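You operate a simulated robot arm through the tools that you are given. There is no shell and no other tool. Be economical: measure what you need, move in short steps, check, and stop when the job is done.

Carry out the task below with a simulated two-armed robot. There is one attempt and no reset: what you move stays moved.

JOB
Put the white cup in the wash basin. Put the ball of twine on the top of the grading bench away on the fourth shelf from the bottom of the bench rack. Put the mesh sack from the top of the grading bench on top of the test gauge. Take the red bucket marked cull on the top of the grading bench and put it away on the wooden step beside the grading bench. Put the bench brush on top of the brick on the top of the grading bench. Fetch the folded red rag and set it on top of the first aid box. Close the trap slide. Stack the A 52 sleeved belt from the top of the grading bench on top of the A 60 sleeved belt. Put the stone on the top of the grading bench away in the inside of the stone tray. Take the ice pack and leave it on the second shelf from the bottom of the bench rack. Switch the switch marked left on. Do these in whatever order suits. What stands upright is to be set down upright.

Only the result counts: the job must be done as asked and must still hold three seconds after the hand-in. Knocking over, shifting, dropping, spilling or breaking anything else fails it.

ROBOT AND FRAMES
Two 7-joint arms with two-finger parallel grippers on one trunk, on a base that drives. Base frame: it is fixed to the floor where the robot stands at the start and does not move with it; the origin is under the middle of the robot, x ahead of it, y to its left, z up. Readings come in cm, degrees, newtons and seconds.
The left shoulder is at the start at [7, 18.8, 109], the right one opposite. With the tool pointing down near the work surface each hand reaches from about 34 to 80 cm from the robot's upright axis, wherever it stands, measured 20 degrees to its own side. Places, roughly: wash basin [180, 10, 90]; fourth shelf of the bench rack [1970, 370, 130]; wooden step beside the grading bench [2310, 380, 10]; trap slide [2200, 380, 90]; inside of the stone tray [1260, 60, 100]; second shelf of the bench rack [1970, 370, 50]; switch marked left [1740, -10, 110]; ball of twine [2000, 350, 75]; mesh sack [2025, 375, 75]; test gauge [2225, 375, 100]; red bucket marked cull [2150, 375, 100]; bench brush [2150, 350, 75]; brick [2075, 350, 75]; folded red rag [2175, 350, 75]; first aid box [2125, 325, 75]; sleeved belt [2250, 350, 75]; stone [2050, 350, 75]; ice pack [1800, 225, 100]. Payload 3.91 kg a hand.
The TCP of each hand is the grasp point between the finger pads, 3 cm short of the fingertips. In the tool frame z runs along the fingers and y along their closing line. Largest opening 11 cm; finger width 2, thickness 1; the body of the gripper, 4.8 by 11.2 cm, starts 5.5 cm behind the TCP.
Orientation is that of the tool frame in the base frame, as a unit quaternion [w, x, y, z]. With the fingers straight down and closing along the base's y, the tool's x points along the base's -x, its y along +y and its z along -z.

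CONTROLS
- The arms move only by the tool apply_moves. It takes "left_targets", "right_targets" or both (then of equal length, played together; a hand with none holds still); each is text: rows parted by semicolons, each of 7 numbers parted by spaces: the shift along the tool's x, y, z in m, then the turn, a rotation vector about the tool's x, y, z in degrees, then the gripper command, from -1 (fully open) to 1 (shut), values between in proportion. In form: dx dy dz ax ay az hand; .... A call has 1 to 8 rows; each row shifts and turns the commanded pose from where the row before left it, along the tool's axes as they then stand. A row lasts 0.2 s, in which the tool goes at most 5 cm and 8.6 degrees; a call with a longer step from one row to the next is refused whole, and so is a gripper value outside its range. A pose out of reach is approached as far as the arm can. The call stops where the force on the tool passes 40 N (or 10 N more than at its start, if that is more) or the arm is blocked; 0.2 s more then pass. The fingers move at their own pace (about 7.2 cm/s each) and stop on an object; they squeeze with about 36 N. The grip force told is the motor's: it shows also when the fingers shut on nothing. Time passes only in rows, and 0.2 s behind the last, so rows that do not move let the fingers close. It gives the time, the measured TCP pose, the force on the tool (base axes), the opening and the grip force at its end, in the units of the frame above (readings bear some noise), and new pictures: "pictures" is both (left out), scene, wrist or none (wrist: the cameras of the hands that moved).
- Cameras (640 x 400 px; columns grow to the right, rows downward): "scene" is now at [13.47, 0.9, 131.62]; the picture's right is [0.08, -1.00, 0.00], its down [-0.60, -0.05, -0.80] and it looks along [0.80, 0.06, -0.60] (base axes); focal length 253 px, centre (320, 200). "left" rides on the left gripper at [7.2, -1.7, -10.3] in its tool frame; the picture's right is [0.23, 0.97, 0.00], its down [-0.76, 0.18, -0.62] and it looks along [-0.61, 0.14, 0.78] (tool axes); focal length 222 px, centre (320, 200). "right" rides on the right gripper at [7.2, 1.7, -10.3] in its tool frame; the picture's right is [-0.23, 0.97, 0.00], its down [-0.76, -0.18, -0.62] and it looks along [-0.61, -0.14, 0.78] (tool axes); focal length 222 px, centre (320, 200). There is no depth. A picture from a camera that has moved, and an enlarged one, comes with that camera's place and axes in the base frame and with its lens.
- lift_body(by): slides the trunk up (or, below 0, down) by that many cm; the arms and the scene camera ride with it, the base frame stays. It gives what a move gives, with no picture.
- roll_base(legs): drives the robot by 1 to 6 legs, each [ahead, turn to the left] in cm and degrees, along the robot's own axes; the way and the turn of a leg run together, so that a leg with both is an arc; at most 150 cm and 180 degrees a leg. The arms and the cameras ride along, it lands a little off, and it stops where it bumps. It gives what a move gives, and a new picture of the scene camera.
- head_to(pan, tilt): turns the head with the scene camera to pan (to the left, within 86 degrees either way) and tilt (down, from -29 to 69), counted from straight ahead of the robot. It gives what a move gives, and a new picture of the scene camera.
- inspect(camera, box): a new picture of the part [left, top, right, bottom] of that camera's present view, enlarged. It takes no simulated time.
- close_job(): hands the job in; it is judged then, once.

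Work in short steps. Places have to be worked out from the pictures, the camera data and where the tool is seen: move nearer, look again, correct. Check each grasp and each placing, and mend what went wrong. You have 525 turns and 360 pictures in all, those below and enlarged ones among them. Open the grippers and draw the arms clear of the work before you hand the job in, unless the task says otherwise; then end with one line.

The tools are called after "Request:" as a command line: name --argument value ..., lists and objects as JSON in quotes. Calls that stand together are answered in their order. apply_moves: Moves the arms, as the interface text tells. Its arguments: {"type":"object","properties":{"left_targets":{"type":"string"},"right_targets":{"type":"string"},"pictures":{"type":"string","enum":["both","scene","wrist","none"]}},"required":[]} The other tools are called the same way: lift_body (by) slides the trunk up or down; roll_base (legs) drives the base; head_to (pan, tilt) turns the head that bears the scene camera; inspect (camera, box) takes an enlarged picture of a part of a camera's view; close_job () hands the job in.

At the start:

```text
clock: 0.0
left_ee_pos: [58.78, 23.57, 115.38]
left_orientation: [0.0, 0.001, 1.0, -0.001]
left_wrist_force: [0.1, 0.2, 0.5]
left_gripper_width: 11.02
left_finger_force: 0.0
right_ee_pos: [57.04, -28.81, 115.49]
right_orientation: [0.0, 0.0, 1.0, 0.0]
right_wrist_force: [0.9, -0.1, 0.0]
right_gripper_width: 10.98
right_finger_force: 0.0
trunk travel left (down, up): [-60.0, 34.0]
robot x, y, heading: [-0.33, 0.06, 0.1]
head pan, tilt: [4.5, 36.9]
```

scene: 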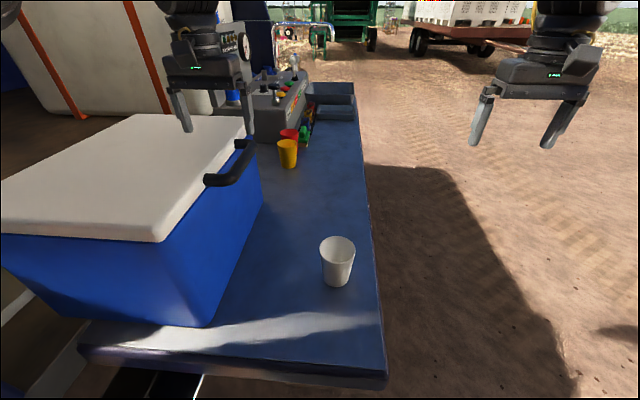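
right: 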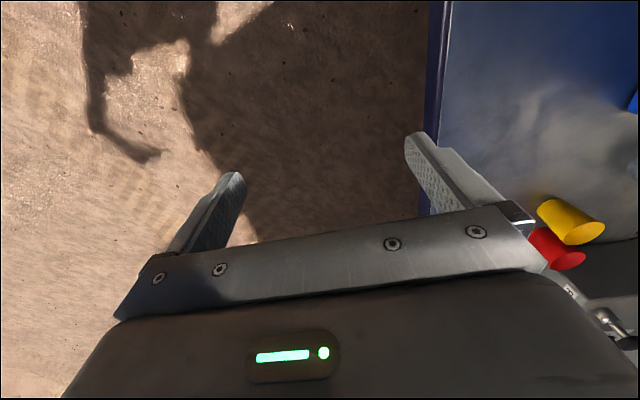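
left: 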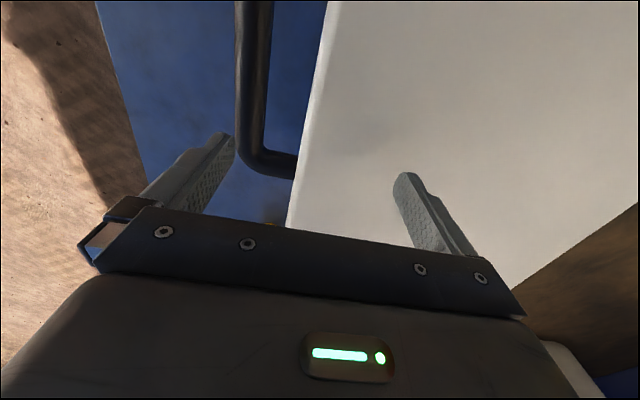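

The cup stands at about [51, -0.5], roughly 10 cm tall and 8 cm wide. I bring the right hand above it.

Request:
apply_moves --right_targets "0.0075 0.0354 0.019 0 0 0 -1;0.0075 0.0354 0.019 0 0 0 -1;0.0075 0.0354 0.019 0 0 0 -1;0.0075 0.0354 0.019 0 0 0 -1;0.0075 0.0354 0.019 0 0 0 -1;0.0075 0.0354 0.019 0 0 0 -1;0.0075 0.0354 0.019 0 0 0 -1;0.0075 0.0354 0.019 0 0 0 -1"

```text
clock: 1.8
left_ee_pos: [58.73, 23.84, 115.29]
left_orientation: [-0.001, 0.0, 1.0, 0.0]
left_wrist_force: [0.2, 0.3, 0.0]
left_gripper_width: 10.98
left_finger_force: 0.1
right_ee_pos: [51.15, -0.11, 100.35]
right_orientation: [-0.001, -0.002, 1.0, 0.0]
right_wrist_force: [-0.8, 0.9, 0.7]
right_gripper_width: 11.01
right_finger_force: 0.1
trunk travel left (down, up): [-60.0, 34.0]
robot x, y, heading: [-0.04, 0.06, 0.1]
head pan, tilt: [4.5, 36.9]
camera scene: at [13.52, 1.11, 131.62], right [0.08, -1.0, 0.0], down [-0.6, -0.05, -0.8], along [0.8, 0.06, -0.6], focal length 253 px, centre (320, 200)
camera right: at [43.79, 1.74, 110.74], right [0.23, 0.97, 0.0], down [0.76, -0.17, 0.62], along [0.61, -0.14, -0.78], focal length 222 px, centre (320, 200)
```

scene: 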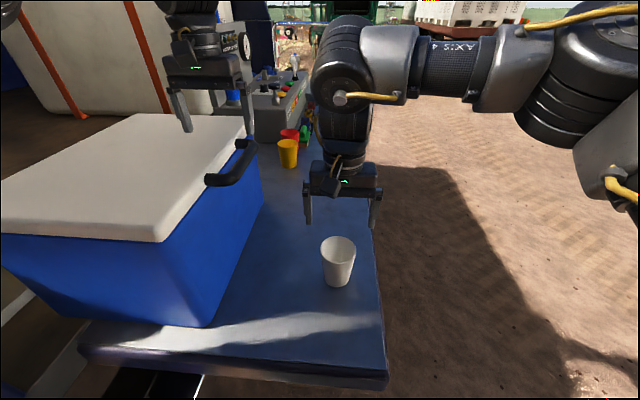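
right: 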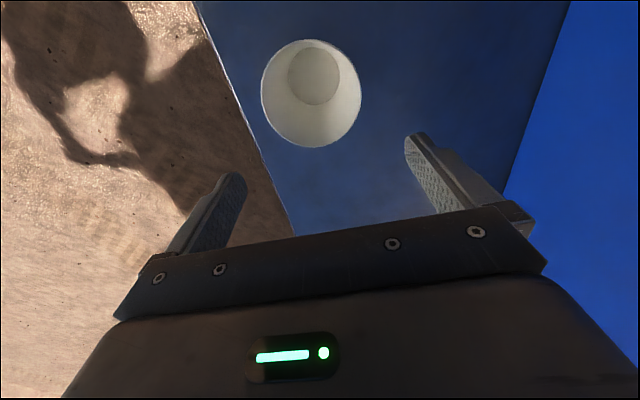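

The wrist camera puts the cup at about [48.6, -0.2]. I shift back over it, go down a bit and check.

Request:
apply_moves --right_targets "0.012 0 0.02 0 0 0 -1;0.012 -0.001 0.02 0 0 0 -1;0 0 0 0 0 0 -1"

```text
clock: 2.6
left_ee_pos: [58.68, 23.62, 115.35]
left_orientation: [0.0, 0.0, 1.0, 0.0]
left_wrist_force: [0.4, -0.1, 0.1]
left_gripper_width: 11.01
left_finger_force: 0.1
right_ee_pos: [51.67, -1.49, 98.28]
right_orientation: [-0.001, 0.0, 1.0, 0.0]
right_wrist_force: [1.1, -0.1, 0.7]
right_gripper_width: 10.98
right_finger_force: 0.0
right hand out of reach, approached as far as the arm can: row 1, 2
trunk travel left (down, up): [-60.0, 34.0]
robot x, y, heading: [-0.51, -0.03, 0.2]
head pan, tilt: [4.5, 36.9]
camera scene: at [13.43, 0.91, 131.63], right [0.08, -1.0, 0.0], down [-0.6, -0.05, -0.8], along [0.8, 0.06, -0.6], focal length 253 px, centre (320, 200)
camera right: at [44.23, 0.35, 108.82], right [0.22, 0.97, 0.0], down [0.76, -0.18, 0.62], along [0.61, -0.14, -0.78], focal length 222 px, centre (320, 200)
```

scene: 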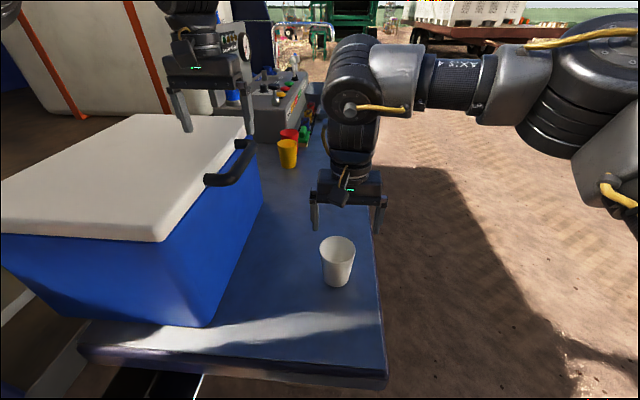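
right: 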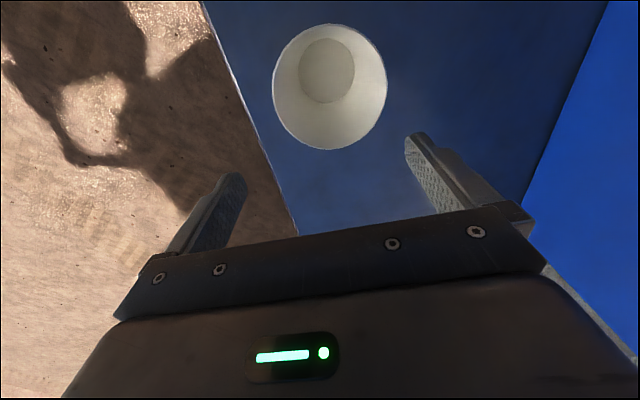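

Too close for the arm; I back the base off 15 cm to bring the cup into comfortable reach.

Request:
roll_base --legs '[[-15, 0]]'

Request:
apply_moves --right_targets "-0.03 0 0 0 0 0 -1;-0.03 0 0 0 0 0 -1;-0.03 0 0 0 0 0 -1;-0.03 0 0 0 0 0 -1;0 0 0 0 0 0 -1" --pictures "wrist"

```text
clock: 4.0
left_ee_pos: [43.87, 23.53, 115.34]
left_orientation: [0.0, 0.001, 1.0, 0.0]
left_wrist_force: [-0.2, -0.2, -0.1]
left_gripper_width: 10.97
left_finger_force: 0.1
right_ee_pos: [36.63, -1.58, 98.36]
right_orientation: [-0.002, -0.001, 1.0, 0.0]
right_wrist_force: [0.4, 0.5, 0.7]
right_gripper_width: 11.0
right_finger_force: 0.1
trunk travel left (down, up): [-60.0, 34.0]
robot x, y, heading: [-15.02, -0.23, -0.1]
head pan, tilt: [4.5, 36.9]
camera scene: at [-1.46, 0.91, 131.61], right [0.08, -1.0, 0.0], down [-0.6, -0.05, -0.8], along [0.8, 0.06, -0.6], focal length 253 px, centre (320, 200)
```

scene: 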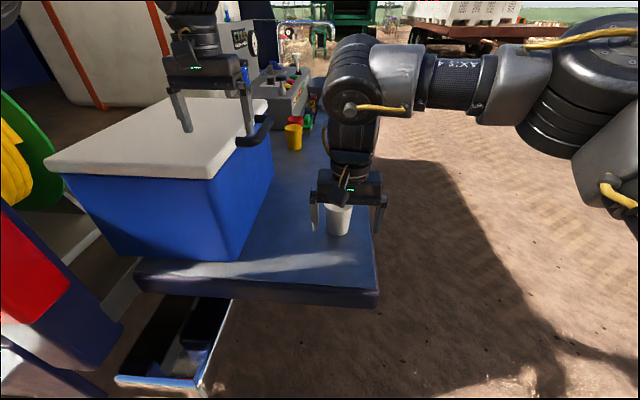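

```text
clock: 5.2
left_ee_pos: [43.6, 23.45, 115.54]
left_orientation: [0.0, 0.001, 1.0, 0.001]
left_wrist_force: [-0.1, -0.4, 0.4]
left_gripper_width: 10.97
left_finger_force: 0.1
right_ee_pos: [48.59, -1.66, 98.56]
right_orientation: [-0.001, -0.002, 1.0, 0.0]
right_wrist_force: [0.6, -1.2, 0.4]
right_gripper_width: 11.01
right_finger_force: 0.1
trunk travel left (down, up): [-60.0, 34.0]
robot x, y, heading: [-14.92, 0.42, -0.0]
head pan, tilt: [4.5, 36.9]
camera right: at [41.23, 0.2, 108.95], right [0.22, 0.97, 0.0], down [0.76, -0.18, 0.62], along [0.61, -0.14, -0.78], focal length 222 px, centre (320, 200)
```

right: 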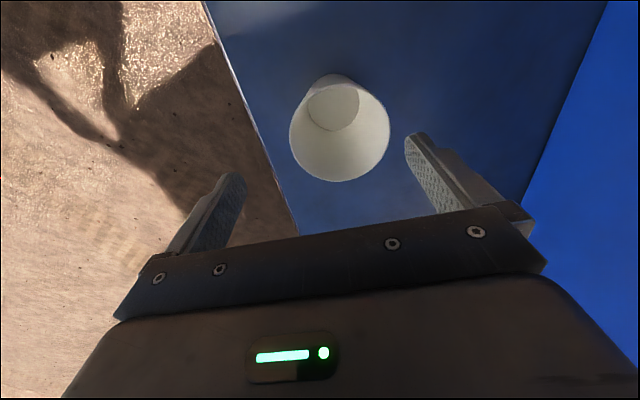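

Cup now measured at [49.4, 0.1], rim about 9 cm wide. I centre the hand, descend and close.

Request:
apply_moves --right_targets "-0.008 0.0175 0 0 0 0 -1;0 0 0.04 0 0 0 -1;0 0 0.04 0 0 0 -1;0 0 0.035 0 0 0 -1;0 0 0 0 0 0 -1" --pictures "both"

```text
clock: 6.2
left_ee_pos: [43.62, 23.59, 115.52]
left_orientation: [0.0, 0.0, 1.0, 0.0]
left_wrist_force: [0.4, -0.2, -0.8]
left_gripper_width: 11.0
left_finger_force: 0.0
right_ee_pos: [49.5, 0.19, 88.28]
right_orientation: [0.004, 0.001, 1.0, 0.002]
right_wrist_force: [-2.8, 1.3, 7.1]
right_gripper_width: 10.99
right_finger_force: 0.0
trunk travel left (down, up): [-60.0, 34.0]
robot x, y, heading: [-14.67, -0.14, -0.1]
head pan, tilt: [4.5, 36.9]
stopped in row 4 (right hand): the force on the tool passed its limit (the readings are from after the stop); the commanded pose is now the measured one
camera scene: at [-1.69, 0.91, 131.65], right [0.08, -1.0, 0.0], down [-0.6, -0.05, -0.8], along [0.8, 0.06, -0.6], focal length 253 px, centre (320, 200)
camera right: at [42.07, 2.05, 98.69], right [0.23, 0.97, 0.0], down [0.76, -0.18, 0.63], along [0.61, -0.14, -0.78], focal length 222 px, centre (320, 200)
```

scene: 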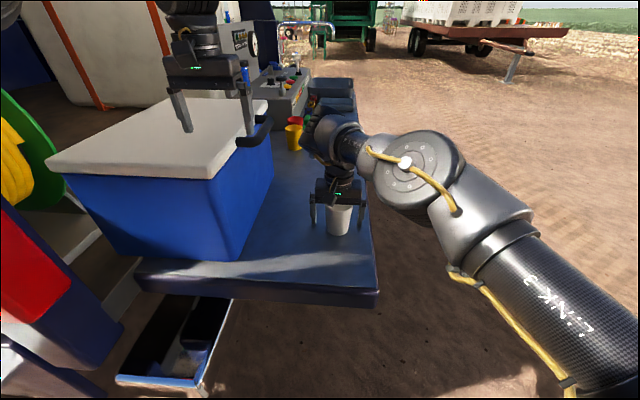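
right: 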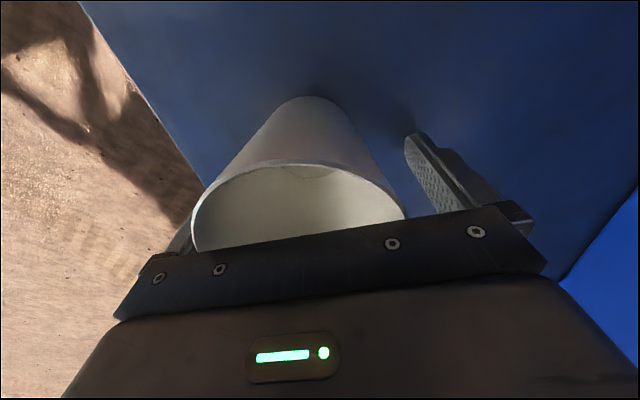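

It touched something near z=88, probably palm against rim. I rise 2 cm and look again.

Request:
apply_moves --right_targets "0 0 -0.02 0 0 0 -1;0 0 0 0 0 0 -1" --pictures "wrist"

Request:
inspect --camera "scene" --box '[260, 140, 420, 240]'

```text
clock: 6.8
left_ee_pos: [43.86, 23.47, 115.32]
left_orientation: [-0.001, 0.001, 1.0, 0.0]
left_wrist_force: [1.1, 0.8, 0.2]
left_gripper_width: 11.0
left_finger_force: 0.1
right_ee_pos: [49.46, 0.16, 90.25]
right_orientation: [0.003, 0.001, 1.0, 0.0]
right_wrist_force: [-0.2, -0.2, 1.1]
right_gripper_width: 10.96
right_finger_force: 0.0
trunk travel left (down, up): [-60.0, 34.0]
robot x, y, heading: [-15.13, -0.3, -0.3]
head pan, tilt: [4.5, 36.9]
camera right: at [42.17, 2.01, 100.57], right [0.23, 0.97, 0.0], down [0.76, -0.18, 0.63], along [0.61, -0.14, -0.78], focal length 222 px, centre (320, 200)
```

right: 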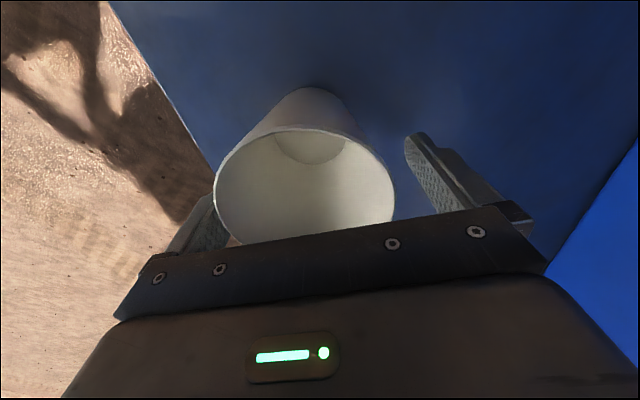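

```text
4.00 times, centred on (340, 190) of scene
camera zoom: at [-1.51, 0.89, 131.62], right [0.08, -1.0, 0.0], down [-0.6, -0.05, -0.8], along [0.8, 0.06, -0.6], focal length 1012 px, centre (240, 240)
```

zoom: 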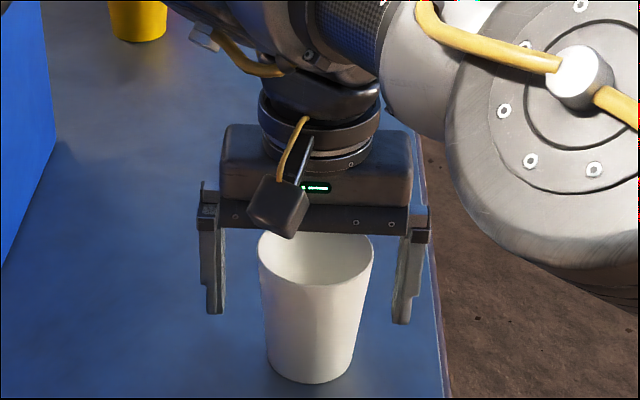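

The cup is tall, rim near 93; the fingers straddle it and it is centred, so I close here.

Request:
apply_moves --right_targets "0 0 0.004 0 0 0 -0.2;0 0 0 0 0 0 0.3;0 0 0 0 0 0 0.6;0 0 0 0 0 0 0.6;0 0 0 0 0 0 0.6" --pictures "wrist"

```text
clock: 8.0
left_ee_pos: [43.65, 23.53, 115.31]
left_orientation: [0.0, 0.0, 1.0, 0.0]
left_wrist_force: [1.0, -0.3, -0.1]
left_gripper_width: 11.0
left_finger_force: 0.1
right_ee_pos: [49.43, 0.21, 89.88]
right_orientation: [0.002, 0.001, 1.0, 0.001]
right_wrist_force: [-0.2, 1.1, 0.3]
right_gripper_width: 6.52
right_finger_force: 36.2
trunk travel left (down, up): [-60.0, 34.0]
robot x, y, heading: [-15.34, 0.13, 0.1]
head pan, tilt: [4.5, 36.9]
camera right: at [42.13, 2.01, 100.19], right [0.23, 0.97, 0.0], down [0.76, -0.18, 0.63], along [0.61, -0.14, -0.78], focal length 222 px, centre (320, 200)
```

right: 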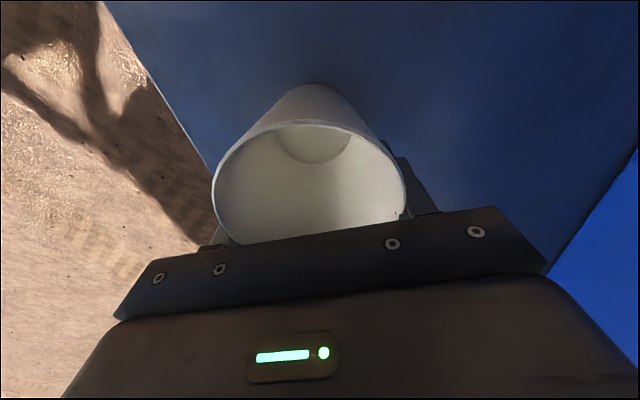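

Cup held (6.5 cm). I lift it and raise the trunk, then back away from the bench.

Request:
apply_moves --right_targets "0 0 -0.04 0 0 0 0.6;0 0 -0.04 0 0 0 0.6;0 0 -0.04 0 0 0 0.6;0 0 0 0 0 0 0.6" --pictures "none"

Request:
lift_body --by 20

Request:
roll_base --legs '[[-50, 0], [0, -90], [60, 0], [0, 90]]'

```text
clock: 9.0
left_ee_pos: [43.79, 23.55, 115.35]
left_orientation: [0.0, 0.001, 1.0, -0.001]
left_wrist_force: [0.2, 0.3, 0.1]
left_gripper_width: 10.97
left_finger_force: 0.1
right_ee_pos: [48.44, 0.11, 101.51]
right_orientation: [0.003, 0.001, 1.0, 0.002]
right_wrist_force: [1.0, 0.3, -1.0]
right_gripper_width: 6.48
right_finger_force: 35.7
right hand out of reach, approached as far as the arm can: row 3
trunk travel left (down, up): [-60.0, 34.0]
robot x, y, heading: [-14.98, 0.25, 0.0]
head pan, tilt: [4.5, 36.9]
```

```text
clock: 11.1
left_ee_pos: [43.84, 23.62, 135.41]
left_orientation: [-0.001, 0.001, 1.0, 0.0]
left_wrist_force: [-0.2, 0.3, 0.5]
left_gripper_width: 10.98
left_finger_force: 0.0
right_ee_pos: [48.5, 0.09, 121.51]
right_orientation: [0.005, 0.001, 1.0, 0.002]
right_wrist_force: [0.2, -0.3, -0.7]
right_gripper_width: 6.45
right_finger_force: 36.8
trunk travel left (down, up): [-80.0, 14.0]
robot x, y, heading: [-15.0, -0.22, -0.1]
head pan, tilt: [4.5, 36.9]
```

```text
clock: 24.7
left_ee_pos: [-6.03, -35.44, 135.33]
left_orientation: [0.0, -0.011, 1.0, -0.001]
left_wrist_force: [0.6, 0.5, -0.1]
left_gripper_width: 10.96
left_finger_force: 0.1
right_ee_pos: [-0.71, -58.67, 121.53]
right_orientation: [0.004, -0.011, 1.0, 0.002]
right_wrist_force: [0.0, 0.5, 0.4]
right_gripper_width: 6.42
right_finger_force: 36.3
trunk travel left (down, up): [-80.0, 14.0]
robot x, y, heading: [-64.44, -60.48, 1.2]
head pan, tilt: [4.5, 36.9]
camera scene: at [-50.75, -59.04, 151.62], right [0.1, -0.99, 0.0], down [-0.6, -0.06, -0.8], along [0.8, 0.08, -0.6], focal length 253 px, centre (320, 200)
```

scene: 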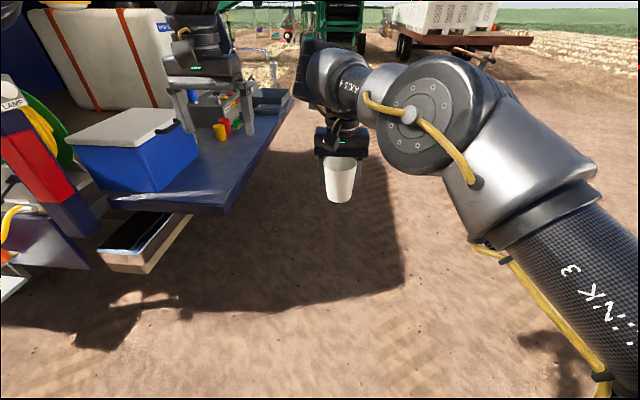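

Path along the bench is clear. I straighten the heading and drive ahead to x≈180, then look left at the basin.

Request:
roll_base --legs '[[0, -2.5], [122, 0], [122, 0], [0, 2]]'

Request:
head_to --pan 75 --tilt 40

```text
clock: 37.5
left_ee_pos: [239.0, -41.54, 135.38]
left_orientation: [-0.001, -0.005, 1.0, 0.002]
left_wrist_force: [0.3, 0.4, -0.9]
left_gripper_width: 11.0
left_finger_force: 0.1
right_ee_pos: [244.08, -64.87, 121.62]
right_orientation: [0.004, -0.005, 1.0, 0.004]
right_wrist_force: [0.1, -1.2, -0.7]
right_gripper_width: 6.24
right_finger_force: 36.4
trunk travel left (down, up): [-80.0, 14.0]
robot x, y, heading: [180.57, -65.76, 0.9]
head pan, tilt: [4.5, 36.9]
camera scene: at [193.98, -64.85, 151.62], right [0.09, -1.0, 0.0], down [-0.6, -0.05, -0.8], along [0.8, 0.07, -0.6], focal length 253 px, centre (320, 200)
```

scene: 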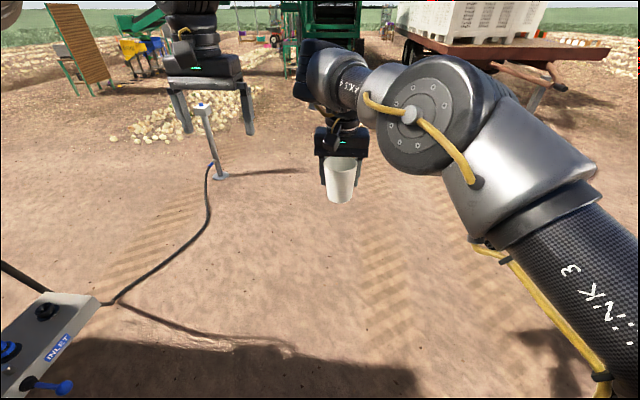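

```text
clock: 38.9
left_ee_pos: [238.97, -41.3, 135.36]
left_orientation: [-0.001, -0.005, 1.0, 0.001]
left_wrist_force: [0.5, -0.4, -0.5]
left_gripper_width: 10.98
left_finger_force: 0.1
right_ee_pos: [243.97, -64.77, 121.56]
right_orientation: [0.004, -0.006, 1.0, 0.001]
right_wrist_force: [-0.6, 0.2, -0.1]
right_gripper_width: 6.24
right_finger_force: 36.3
trunk travel left (down, up): [-80.0, 14.0]
robot x, y, heading: [180.53, -65.51, 0.7]
head pan, tilt: [75.0, 40.0]
camera scene: at [187.36, -57.03, 151.17], right [0.97, -0.25, 0.0], down [-0.16, -0.62, -0.77], along [0.19, 0.74, -0.64], focal length 253 px, centre (320, 200)
```

scene: 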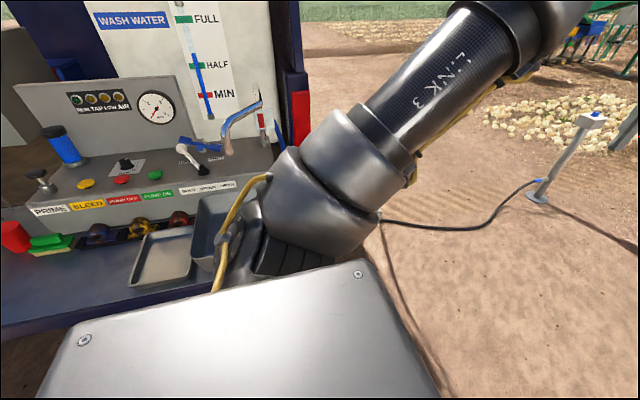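

The basin sits under the tap around x=180. I raise the trunk and turn left to face it.

Request:
lift_body --by 12

Request:
roll_base --legs '[[0, 88]]'

Request:
head_to --pan 0 --tilt 45

```text
clock: 40.4
left_ee_pos: [238.84, -41.27, 147.34]
left_orientation: [-0.001, -0.005, 1.0, 0.0]
left_wrist_force: [-0.2, 0.8, 0.7]
left_gripper_width: 10.98
left_finger_force: 0.1
right_ee_pos: [244.14, -64.77, 133.56]
right_orientation: [0.005, -0.006, 1.0, 0.003]
right_wrist_force: [0.1, 0.5, -0.3]
right_gripper_width: 6.22
right_finger_force: 36.2
trunk travel left (down, up): [-92.0, 2.0]
robot x, y, heading: [180.36, -65.57, 0.6]
head pan, tilt: [75.0, 40.0]
```

```text
clock: 44.5
left_ee_pos: [158.85, -6.17, 147.28]
left_orientation: [-0.002, -0.696, 0.718, 0.0]
left_wrist_force: [-0.2, -0.2, -0.3]
left_gripper_width: 11.0
left_finger_force: 0.0
right_ee_pos: [182.37, -2.02, 133.61]
right_orientation: [0.003, -0.695, 0.719, 0.004]
right_wrist_force: [0.4, -0.6, -1.1]
right_gripper_width: 6.2
right_finger_force: 35.9
trunk travel left (down, up): [-92.0, 2.0]
robot x, y, heading: [180.53, -65.75, 88.1]
head pan, tilt: [75.0, 40.0]
camera scene: at [172.31, -57.86, 163.17], right [0.29, 0.96, 0.0], down [0.62, -0.19, -0.77], along [-0.73, 0.22, -0.64], focal length 253 px, centre (320, 200)
```

scene: 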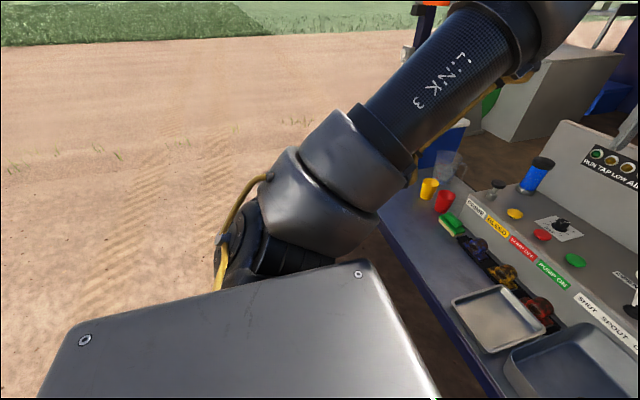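

```text
clock: 46.0
left_ee_pos: [158.75, -6.11, 147.28]
left_orientation: [-0.001, -0.696, 0.718, -0.001]
left_wrist_force: [-0.8, 0.0, 0.5]
left_gripper_width: 11.0
left_finger_force: 0.1
right_ee_pos: [182.29, -1.92, 133.57]
right_orientation: [0.003, -0.696, 0.718, 0.005]
right_wrist_force: [-0.5, 0.0, -0.9]
right_gripper_width: 6.19
right_finger_force: 36.7
trunk travel left (down, up): [-92.0, 2.0]
robot x, y, heading: [180.6, -65.76, 88.3]
head pan, tilt: [0.0, 45.0]
camera scene: at [180.59, -52.2, 162.44], right [1.0, -0.03, 0.0], down [-0.02, -0.71, -0.71], along [0.02, 0.71, -0.71], focal length 253 px, centre (320, 200)
```

scene: 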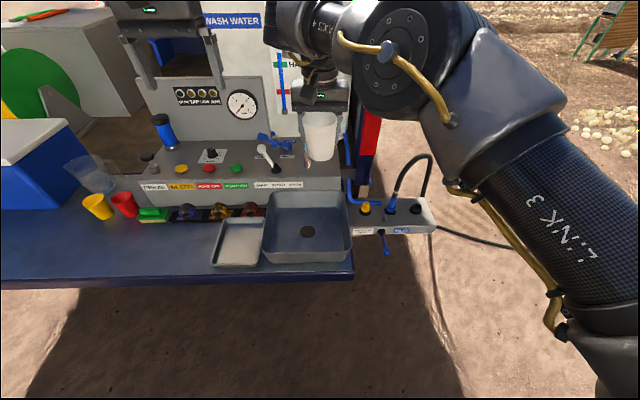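

The basin (about 34 cm wide, centre ≈[178, 9]) is ahead, but the tap spout is hidden behind my hand. I shift the hand right to see it.

Request:
apply_moves --right_targets "0 -0.04 0 0 0 0 0.6;0 -0.04 0 0 0 0 0.6;0 -0.04 0 0 0 0 0.6;0 -0.04 0 0 0 0 0.6" --pictures "scene"

```text
clock: 47.0
left_ee_pos: [158.9, -6.31, 147.37]
left_orientation: [-0.001, -0.696, 0.718, 0.0]
left_wrist_force: [-0.2, 0.2, 0.1]
left_gripper_width: 11.01
left_finger_force: 0.1
right_ee_pos: [198.34, -2.64, 133.67]
right_orientation: [0.002, -0.696, 0.718, 0.005]
right_wrist_force: [0.1, -0.7, -0.8]
right_gripper_width: 6.18
right_finger_force: 36.6
trunk travel left (down, up): [-92.0, 2.0]
robot x, y, heading: [180.45, -65.79, 87.9]
head pan, tilt: [0.0, 45.0]
camera scene: at [180.86, -52.23, 162.44], right [1.0, -0.03, 0.0], down [-0.02, -0.71, -0.71], along [0.02, 0.71, -0.71], focal length 253 px, centre (320, 200)
```

scene: 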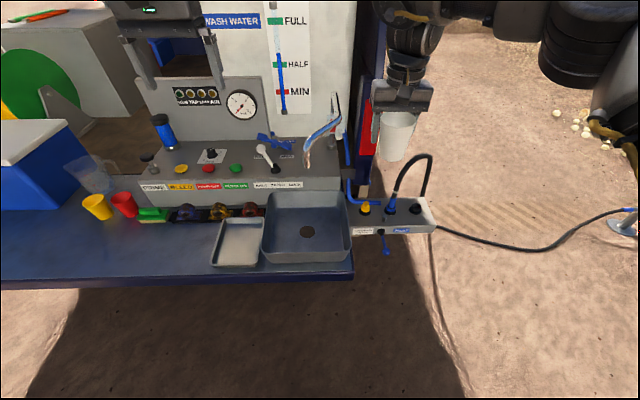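

Spout tip is around [179, 3..10, 118]. I retract the hand a bit and turn the robot 12° left so I can set the cup in the basin's left front part, clear of the spout.

Request:
apply_moves --right_targets "0.035 0 0 0 0 0 0.6;0.035 0 0 0 0 0 0.6;0 0 0 0 0 0 0.6" --pictures "none"

Request:
roll_base --legs '[[0, 12]]'

```text
clock: 47.8
left_ee_pos: [158.61, -6.05, 147.29]
left_orientation: [0.0, -0.695, 0.719, 0.0]
left_wrist_force: [-1.5, -0.4, 0.1]
left_gripper_width: 11.02
left_finger_force: 0.2
right_ee_pos: [197.92, -9.59, 133.54]
right_orientation: [0.002, -0.695, 0.719, 0.004]
right_wrist_force: [-0.9, -0.3, -0.4]
right_gripper_width: 6.2
right_finger_force: 36.5
trunk travel left (down, up): [-92.0, 2.0]
robot x, y, heading: [180.34, -65.2, 88.4]
head pan, tilt: [0.0, 45.0]
```

```text
clock: 49.0
left_ee_pos: [147.29, -11.79, 147.31]
left_orientation: [0.003, 0.766, -0.642, 0.0]
left_wrist_force: [1.3, -1.4, 0.1]
left_gripper_width: 11.01
left_finger_force: 0.0
right_ee_pos: [186.42, -7.11, 133.51]
right_orientation: [0.0, 0.767, -0.642, -0.006]
right_wrist_force: [0.2, 0.0, -0.6]
right_gripper_width: 6.21
right_finger_force: 35.5
trunk travel left (down, up): [-92.0, 2.0]
robot x, y, heading: [180.4, -65.63, 100.1]
head pan, tilt: [0.0, 45.0]
camera scene: at [178.32, -52.35, 162.44], right [0.98, 0.18, 0.0], down [0.12, -0.7, -0.71], along [-0.13, 0.7, -0.71], focal length 253 px, centre (320, 200)
```

scene: 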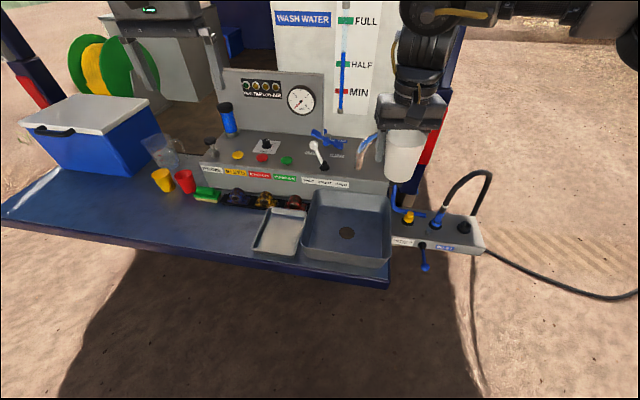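

I move the cup left and forward over the basin's left front, then lower the trunk 28 cm and look.

Request:
apply_moves --right_targets "0 0.0395 0 0 0 0 0.6;0 0.0395 0 0 0 0 0.6;0 0.0395 0 0 0 0 0.6;0 0.0395 0 0 0 0 0.6;-0.025 0 0 0 0 0 0.6;-0.025 0 0 0 0 0 0.6;0 0 0 0 0 0 0.6" --pictures "none"

Request:
lift_body --by -28

Request:
head_to --pan 0 --tilt 40

```text
clock: 50.6
left_ee_pos: [146.76, -12.03, 147.35]
left_orientation: [0.0, 0.767, -0.642, 0.0]
left_wrist_force: [0.7, -0.2, 0.6]
left_gripper_width: 10.99
left_finger_force: 0.0
right_ee_pos: [169.51, -5.0, 133.64]
right_orientation: [-0.003, 0.767, -0.641, -0.005]
right_wrist_force: [0.3, 0.9, -0.2]
right_gripper_width: 6.17
right_finger_force: 36.0
trunk travel left (down, up): [-92.0, 2.0]
robot x, y, heading: [180.43, -65.75, 100.2]
head pan, tilt: [0.0, 45.0]
```

```text
clock: 53.4
left_ee_pos: [146.94, -11.86, 119.31]
left_orientation: [0.0, 0.766, -0.642, 0.001]
left_wrist_force: [0.4, -0.5, 0.4]
left_gripper_width: 11.0
left_finger_force: 0.1
right_ee_pos: [169.66, -4.93, 105.61]
right_orientation: [-0.001, 0.767, -0.642, -0.005]
right_wrist_force: [-0.5, 0.5, -0.4]
right_gripper_width: 6.13
right_finger_force: 36.0
trunk travel left (down, up): [-64.0, 30.0]
robot x, y, heading: [180.66, -65.64, 100.4]
head pan, tilt: [0.0, 45.0]
```

```text
clock: 54.1
left_ee_pos: [146.91, -11.94, 119.4]
left_orientation: [0.001, 0.766, -0.642, 0.0]
left_wrist_force: [-0.2, -0.3, -0.3]
left_gripper_width: 11.02
left_finger_force: 0.1
right_ee_pos: [169.54, -4.94, 105.54]
right_orientation: [-0.002, 0.767, -0.642, -0.006]
right_wrist_force: [-0.8, 0.4, -0.6]
right_gripper_width: 6.15
right_finger_force: 36.4
trunk travel left (down, up): [-64.0, 30.0]
robot x, y, heading: [180.49, -65.39, 100.6]
head pan, tilt: [0.0, 40.0]
camera scene: at [177.82, -52.06, 135.16], right [0.98, 0.18, 0.0], down [0.11, -0.63, -0.77], along [-0.14, 0.75, -0.64], focal length 253 px, centre (320, 200)
```

scene: 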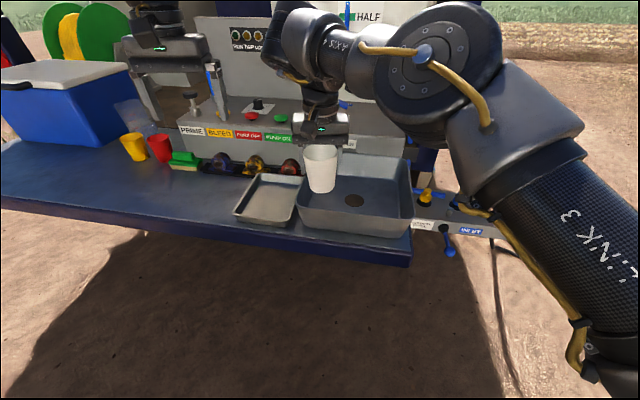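

Cup bottom is about 8 cm below the TCP, hovering above the basin. I move forward 6 cm and descend toward the floor.

Request:
apply_moves --right_targets "-0.03 0 0 0 0 0 0.6;-0.03 0 0 0 0 0 0.6;0 0 0.035 0 0 0 0.6;0 0 0.035 0 0 0 0.6;0 0 0.03 0 0 0 0.6;0 0 0 0 0 0 0.6"

```text
clock: 55.2
left_ee_pos: [146.99, -12.1, 119.42]
left_orientation: [0.001, 0.767, -0.642, -0.001]
left_wrist_force: [-0.3, -0.4, 0.3]
left_gripper_width: 11.01
left_finger_force: 0.0
right_ee_pos: [169.41, -2.1, 96.64]
right_orientation: [-0.005, 0.765, -0.644, -0.013]
right_wrist_force: [0.1, 3.8, 14.2]
right_gripper_width: 2.22
right_finger_force: 0.1
right hand out of reach, approached as far as the arm can: row 1, 2
trunk travel left (down, up): [-64.0, 30.0]
robot x, y, heading: [180.22, -65.33, 100.2]
head pan, tilt: [0.0, 40.0]
stopped in row 5 (right hand): the force on the tool passed its limit (the readings are from after the stop); the commanded pose is now the measured one
camera scene: at [177.84, -52.19, 135.2], right [0.98, 0.18, 0.0], down [0.11, -0.63, -0.77], along [-0.14, 0.75, -0.64], focal length 253 px, centre (320, 200)
camera right: at [168.97, -9.56, 106.9], right [-1.0, 0.06, 0.02], down [0.05, 0.76, 0.64], along [0.03, 0.64, -0.77], focal length 222 px, centre (320, 200)
```

scene: 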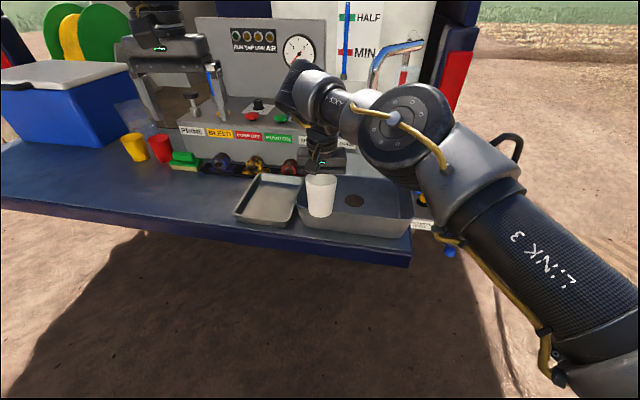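
right: 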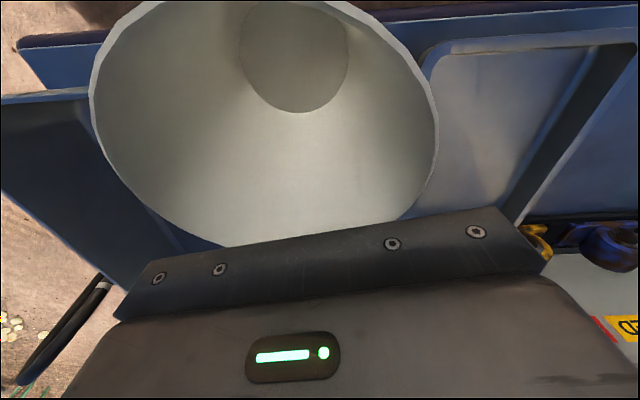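

The hand fell short of the forward target and the cup probably touched the front rim. I inspect before moving anything.

Request:
inspect --camera "scene" --box '[250, 120, 410, 240]'

```text
3.33 times, centred on (330, 180) of scene
camera zoom: at [177.84, -52.19, 135.2], right [0.98, 0.18, 0.0], down [0.11, -0.63, -0.77], along [-0.14, 0.75, -0.64], focal length 843 px, centre (287, 267)
```

zoom: 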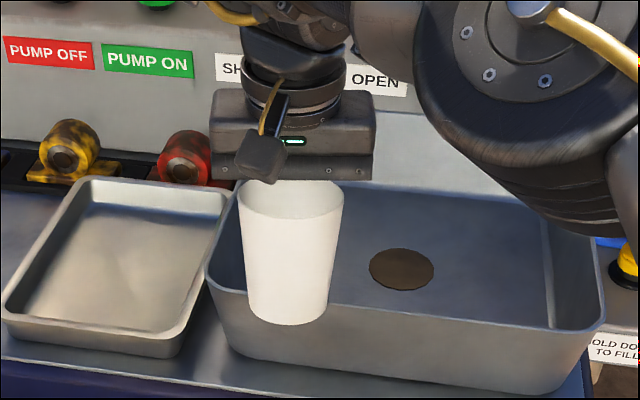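

The fingers closed behind the cup; it seems pinned between palm and basin rim. I look with the left camera for a side view before acting.

Request:
inspect --camera "left" --box '[0, 0, 640, 400]'

```text
1.00 times, centred on (320, 200) of left
camera zoom: at [149.91, -18.81, 129.71], right [-0.92, -0.39, 0.0], down [-0.31, 0.72, 0.62], along [-0.25, 0.57, -0.78], focal length 222 px, centre (320, 200)
```

zoom: 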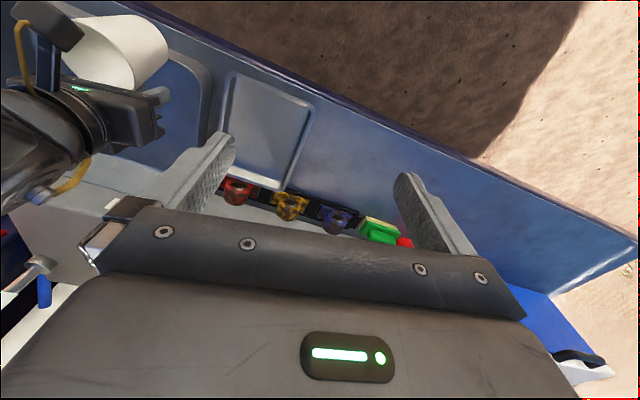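

Request:
inspect --camera "left" --box '[0, 0, 240, 150]'

```text
2.67 times, centred on (120, 75) of left
camera zoom: at [149.91, -18.81, 129.71], right [-0.92, -0.39, 0.0], down [-0.31, 0.72, 0.62], along [-0.25, 0.57, -0.78], focal length 592 px, centre (853, 533)
```

zoom: 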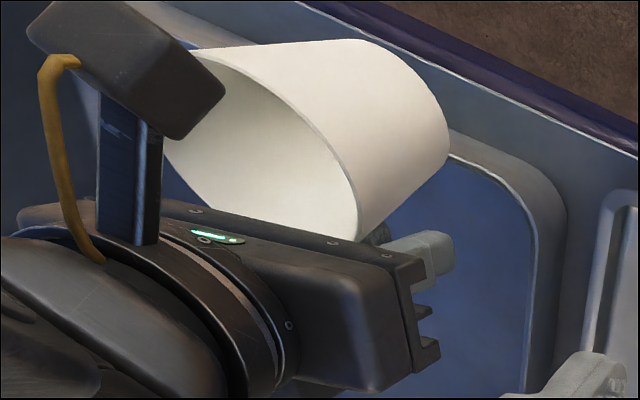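

The cup stands balanced on the basin's front rim, pinned under my palm. I roll forward a few cm so the palm drags its top inward and it ends inside the basin, where I can regrasp it.

Request:
roll_base --legs '[[5, 0]]'

Request:
inspect --camera "left" --box '[0, 0, 240, 150]'

```text
clock: 56.2
left_ee_pos: [146.09, -8.36, 120.2]
left_orientation: [-0.004, 0.766, -0.643, -0.003]
left_wrist_force: [-0.3, -1.2, 1.1]
left_gripper_width: 11.0
left_finger_force: 0.0
right_ee_pos: [168.4, 1.95, 97.24]
right_orientation: [-0.008, 0.766, -0.643, -0.017]
right_wrist_force: [-0.6, -0.6, 0.2]
right_gripper_width: 2.23
right_finger_force: 0.1
trunk travel left (down, up): [-64.0, 30.0]
robot x, y, heading: [179.42, -60.57, 100.2]
head pan, tilt: [0.0, 40.0]
camera scene: at [177.06, -48.19, 135.28], right [0.98, 0.18, 0.0], down [0.11, -0.63, -0.77], along [-0.14, 0.76, -0.64], focal length 253 px, centre (320, 200)
```

scene: 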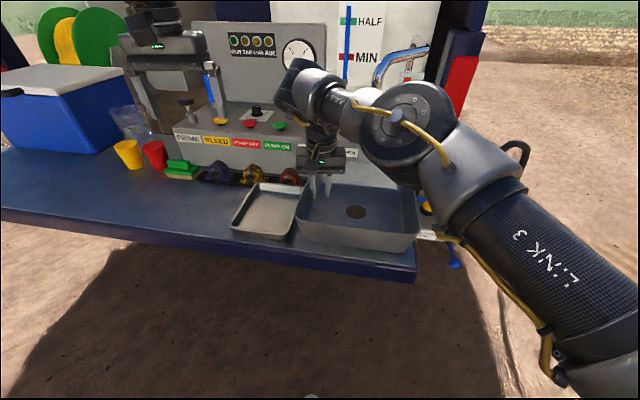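

```text
2.67 times, centred on (120, 75) of left
camera zoom: at [149.12, -15.21, 130.39], right [-0.92, -0.39, 0.0], down [-0.31, 0.71, 0.63], along [-0.25, 0.58, -0.78], focal length 592 px, centre (853, 533)
```

zoom: 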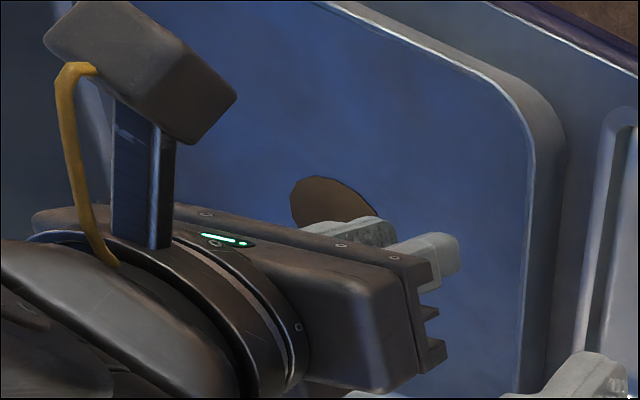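

The cup fell outward toward the robot. I look down to find it.

Request:
head_to --pan 0 --tilt 69

```text
clock: 57.1
left_ee_pos: [146.05, -7.21, 119.67]
left_orientation: [0.0, 0.767, -0.642, -0.001]
left_wrist_force: [-0.2, 0.8, 0.1]
left_gripper_width: 10.98
left_finger_force: 0.1
right_ee_pos: [168.24, 2.77, 96.71]
right_orientation: [-0.005, 0.766, -0.643, -0.014]
right_wrist_force: [0.7, -0.4, -0.5]
right_gripper_width: 2.2
right_finger_force: 0.1
trunk travel left (down, up): [-64.0, 30.0]
robot x, y, heading: [179.74, -60.77, 100.0]
head pan, tilt: [0.0, 68.8]
camera scene: at [177.4, -49.85, 131.54], right [0.98, 0.18, 0.0], down [0.17, -0.92, -0.36], along [-0.06, 0.36, -0.93], focal length 253 px, centre (320, 200)
```

scene: 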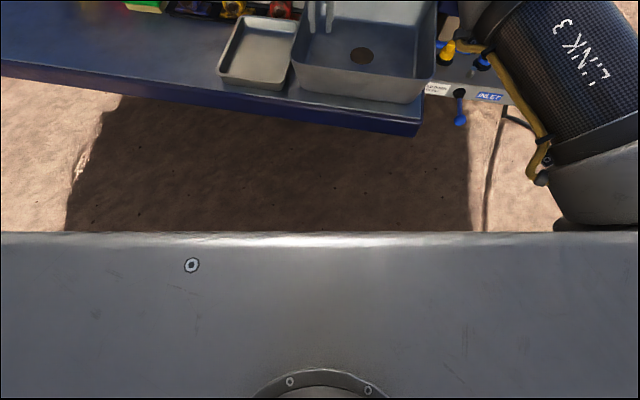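

The cup is hidden beneath the robot's front edge. I raise the trunk and back straight off to see the ground.

Request:
lift_body --by 12

Request:
roll_base --legs '[[-25, 0]]'

```text
clock: 58.6
left_ee_pos: [146.0, -7.5, 131.78]
left_orientation: [0.0, 0.767, -0.642, -0.001]
left_wrist_force: [0.3, -0.9, 0.2]
left_gripper_width: 11.01
left_finger_force: 0.1
right_ee_pos: [168.24, 2.76, 108.76]
right_orientation: [-0.005, 0.766, -0.642, -0.014]
right_wrist_force: [0.6, -1.4, -0.2]
right_gripper_width: 2.2
right_finger_force: 0.0
trunk travel left (down, up): [-76.0, 18.0]
robot x, y, heading: [179.45, -60.75, 100.4]
head pan, tilt: [0.0, 68.8]
```

```text
clock: 60.4
left_ee_pos: [150.3, -31.65, 131.57]
left_orientation: [-0.001, 0.766, -0.643, 0.0]
left_wrist_force: [0.5, 0.3, 0.2]
left_gripper_width: 10.98
left_finger_force: 0.1
right_ee_pos: [172.77, -21.63, 108.56]
right_orientation: [-0.005, 0.765, -0.643, -0.014]
right_wrist_force: [0.0, 0.0, 0.9]
right_gripper_width: 2.2
right_finger_force: 0.0
trunk travel left (down, up): [-76.0, 18.0]
robot x, y, heading: [184.25, -85.06, 100.3]
head pan, tilt: [0.0, 68.8]
camera scene: at [181.81, -74.28, 143.54], right [0.98, 0.18, 0.0], down [0.16, -0.92, -0.36], along [-0.06, 0.36, -0.93], focal length 253 px, centre (320, 200)
```

scene: 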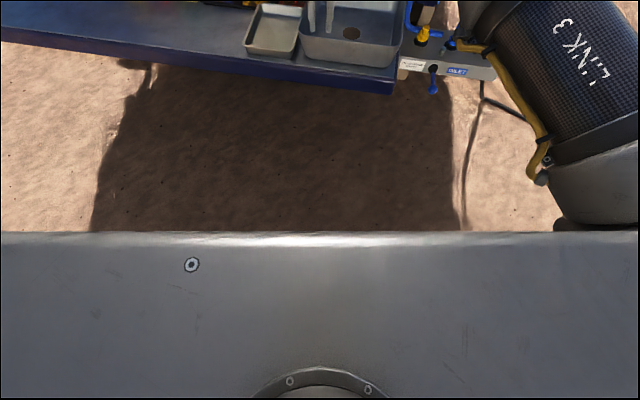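

Not in view yet; I back off further and look again.

Request:
roll_base --legs '[[-70, 0]]'

Request:
head_to --pan 0 --tilt 50

```text
clock: 64.2
left_ee_pos: [162.82, -100.5, 131.59]
left_orientation: [0.0, 0.766, -0.643, -0.001]
left_wrist_force: [-0.7, -1.1, 0.9]
left_gripper_width: 10.99
left_finger_force: 0.1
right_ee_pos: [185.07, -90.34, 108.69]
right_orientation: [-0.005, 0.766, -0.643, -0.013]
right_wrist_force: [-0.2, -0.2, 0.3]
right_gripper_width: 2.2
right_finger_force: 0.1
trunk travel left (down, up): [-76.0, 18.0]
robot x, y, heading: [195.9, -153.76, 100.2]
head pan, tilt: [0.0, 68.8]
camera scene: at [194.16, -143.15, 143.55], right [0.98, 0.18, 0.0], down [0.16, -0.92, -0.36], along [-0.06, 0.36, -0.93], focal length 253 px, centre (320, 200)
```

scene: 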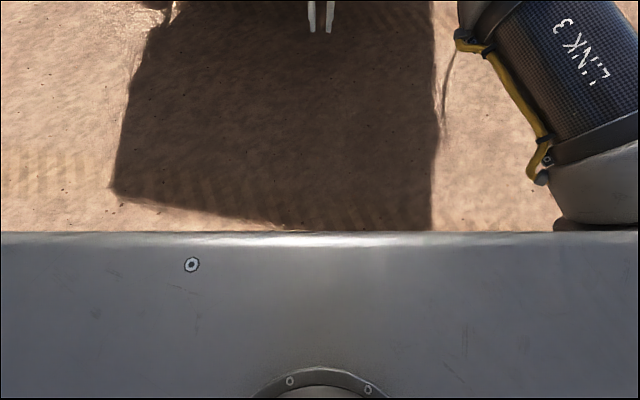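

```text
clock: 65.1
left_ee_pos: [163.02, -100.53, 131.7]
left_orientation: [-0.001, 0.766, -0.643, 0.0]
left_wrist_force: [1.1, 0.3, 0.5]
left_gripper_width: 11.0
left_finger_force: 0.1
right_ee_pos: [185.09, -90.51, 108.71]
right_orientation: [-0.005, 0.766, -0.643, -0.014]
right_wrist_force: [-0.1, 0.5, 0.3]
right_gripper_width: 2.19
right_finger_force: 0.0
trunk travel left (down, up): [-76.0, 18.0]
robot x, y, heading: [196.36, -154.11, 100.1]
head pan, tilt: [0.0, 50.0]
camera scene: at [193.82, -141.19, 145.75], right [0.98, 0.18, 0.0], down [0.14, -0.75, -0.64], along [-0.11, 0.63, -0.77], focal length 253 px, centre (320, 200)
```

scene: 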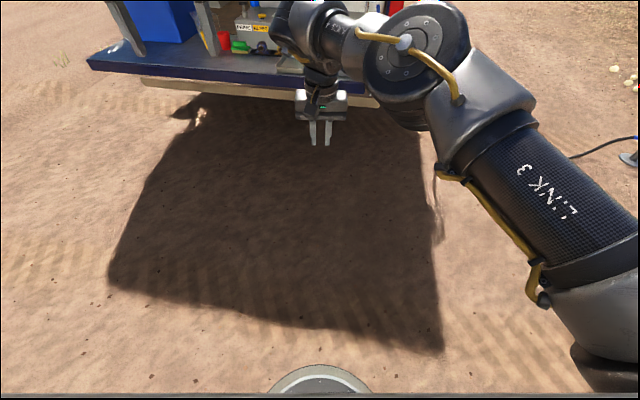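

Request:
inspect --camera "scene" --box '[220, 330, 420, 400]'

Request:
inspect --camera "right" --box '[0, 0, 640, 400]'

```text
3.20 times, centred on (320, 365) of scene
camera zoom: at [193.82, -141.19, 145.75], right [0.98, 0.18, 0.0], down [0.14, -0.75, -0.64], along [-0.11, 0.63, -0.77], focal length 810 px, centre (320, -328)
```

zoom: 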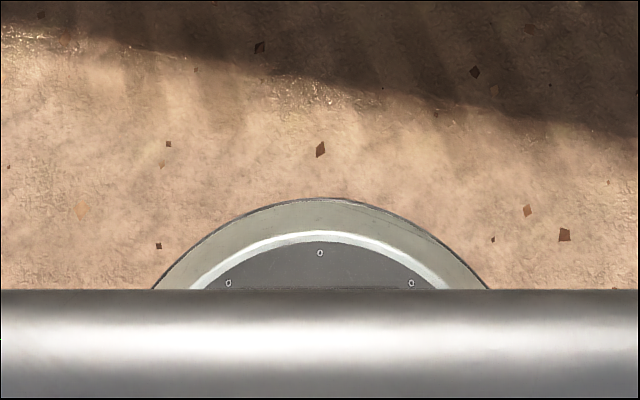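

```text
1.00 times, centred on (320, 200) of right
camera zoom: at [184.74, -98.01, 118.99], right [-1.0, 0.06, 0.01], down [0.05, 0.76, 0.64], along [0.02, 0.64, -0.77], focal length 222 px, centre (320, 200)
```

zoom: 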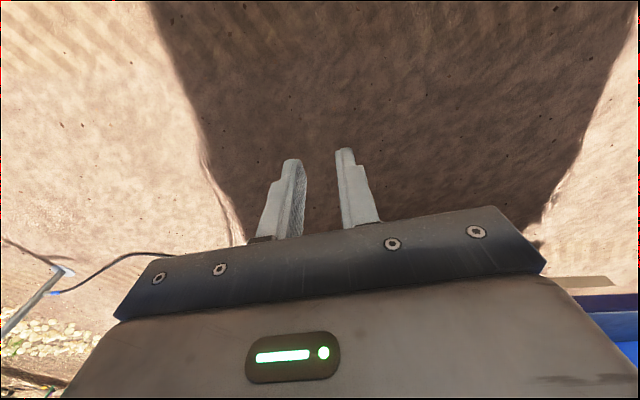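

The disc is my own base. I look left and right for the cup on the ground.

Request:
head_to --pan 65 --tilt 45

Request:
head_to --pan -65 --tilt 45

```text
clock: 66.4
left_ee_pos: [162.78, -100.55, 131.66]
left_orientation: [-0.001, 0.766, -0.643, 0.0]
left_wrist_force: [-0.5, 0.3, 0.2]
left_gripper_width: 11.02
left_finger_force: 0.1
right_ee_pos: [185.03, -90.49, 108.77]
right_orientation: [-0.006, 0.766, -0.643, -0.013]
right_wrist_force: [0.3, 0.0, 0.3]
right_gripper_width: 2.2
right_finger_force: 0.0
trunk travel left (down, up): [-76.0, 18.0]
robot x, y, heading: [196.2, -153.74, 100.4]
head pan, tilt: [65.0, 45.0]
camera scene: at [187.3, -146.63, 146.44], right [0.26, 0.97, 0.0], down [0.68, -0.18, -0.71], along [-0.68, 0.18, -0.71], focal length 253 px, centre (320, 200)
```

scene: 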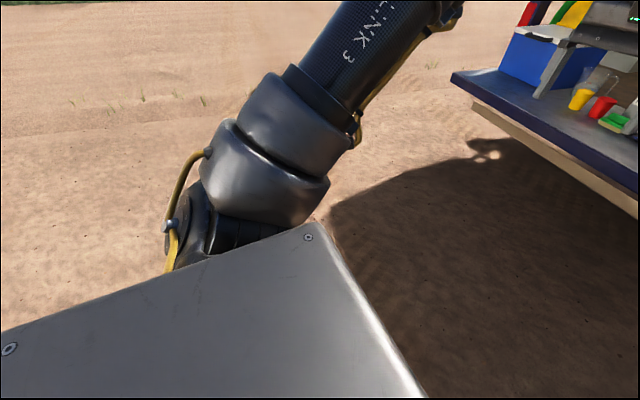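

```text
clock: 68.5
left_ee_pos: [162.75, -100.46, 131.7]
left_orientation: [-0.001, 0.766, -0.643, -0.001]
left_wrist_force: [-0.1, 0.8, -0.1]
left_gripper_width: 10.98
left_finger_force: 0.1
right_ee_pos: [184.97, -90.5, 108.81]
right_orientation: [-0.006, 0.765, -0.643, -0.014]
right_wrist_force: [-0.3, -0.3, -0.5]
right_gripper_width: 2.19
right_finger_force: 0.0
trunk travel left (down, up): [-76.0, 18.0]
robot x, y, heading: [196.35, -153.73, 100.3]
head pan, tilt: [-65.0, 45.0]
camera scene: at [201.81, -144.04, 146.44], right [0.58, -0.82, 0.0], down [-0.58, -0.41, -0.71], along [0.58, 0.41, -0.71], focal length 253 px, centre (320, 200)
```

scene: 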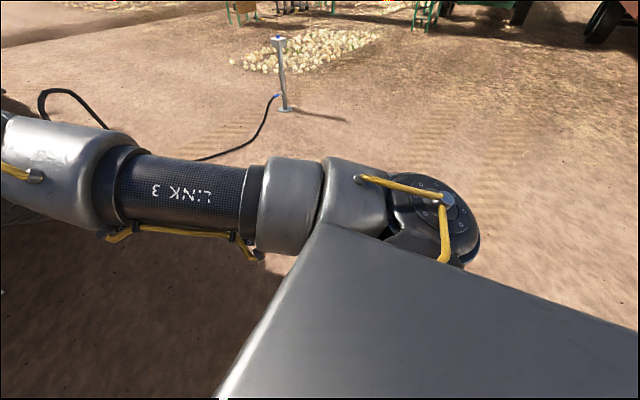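

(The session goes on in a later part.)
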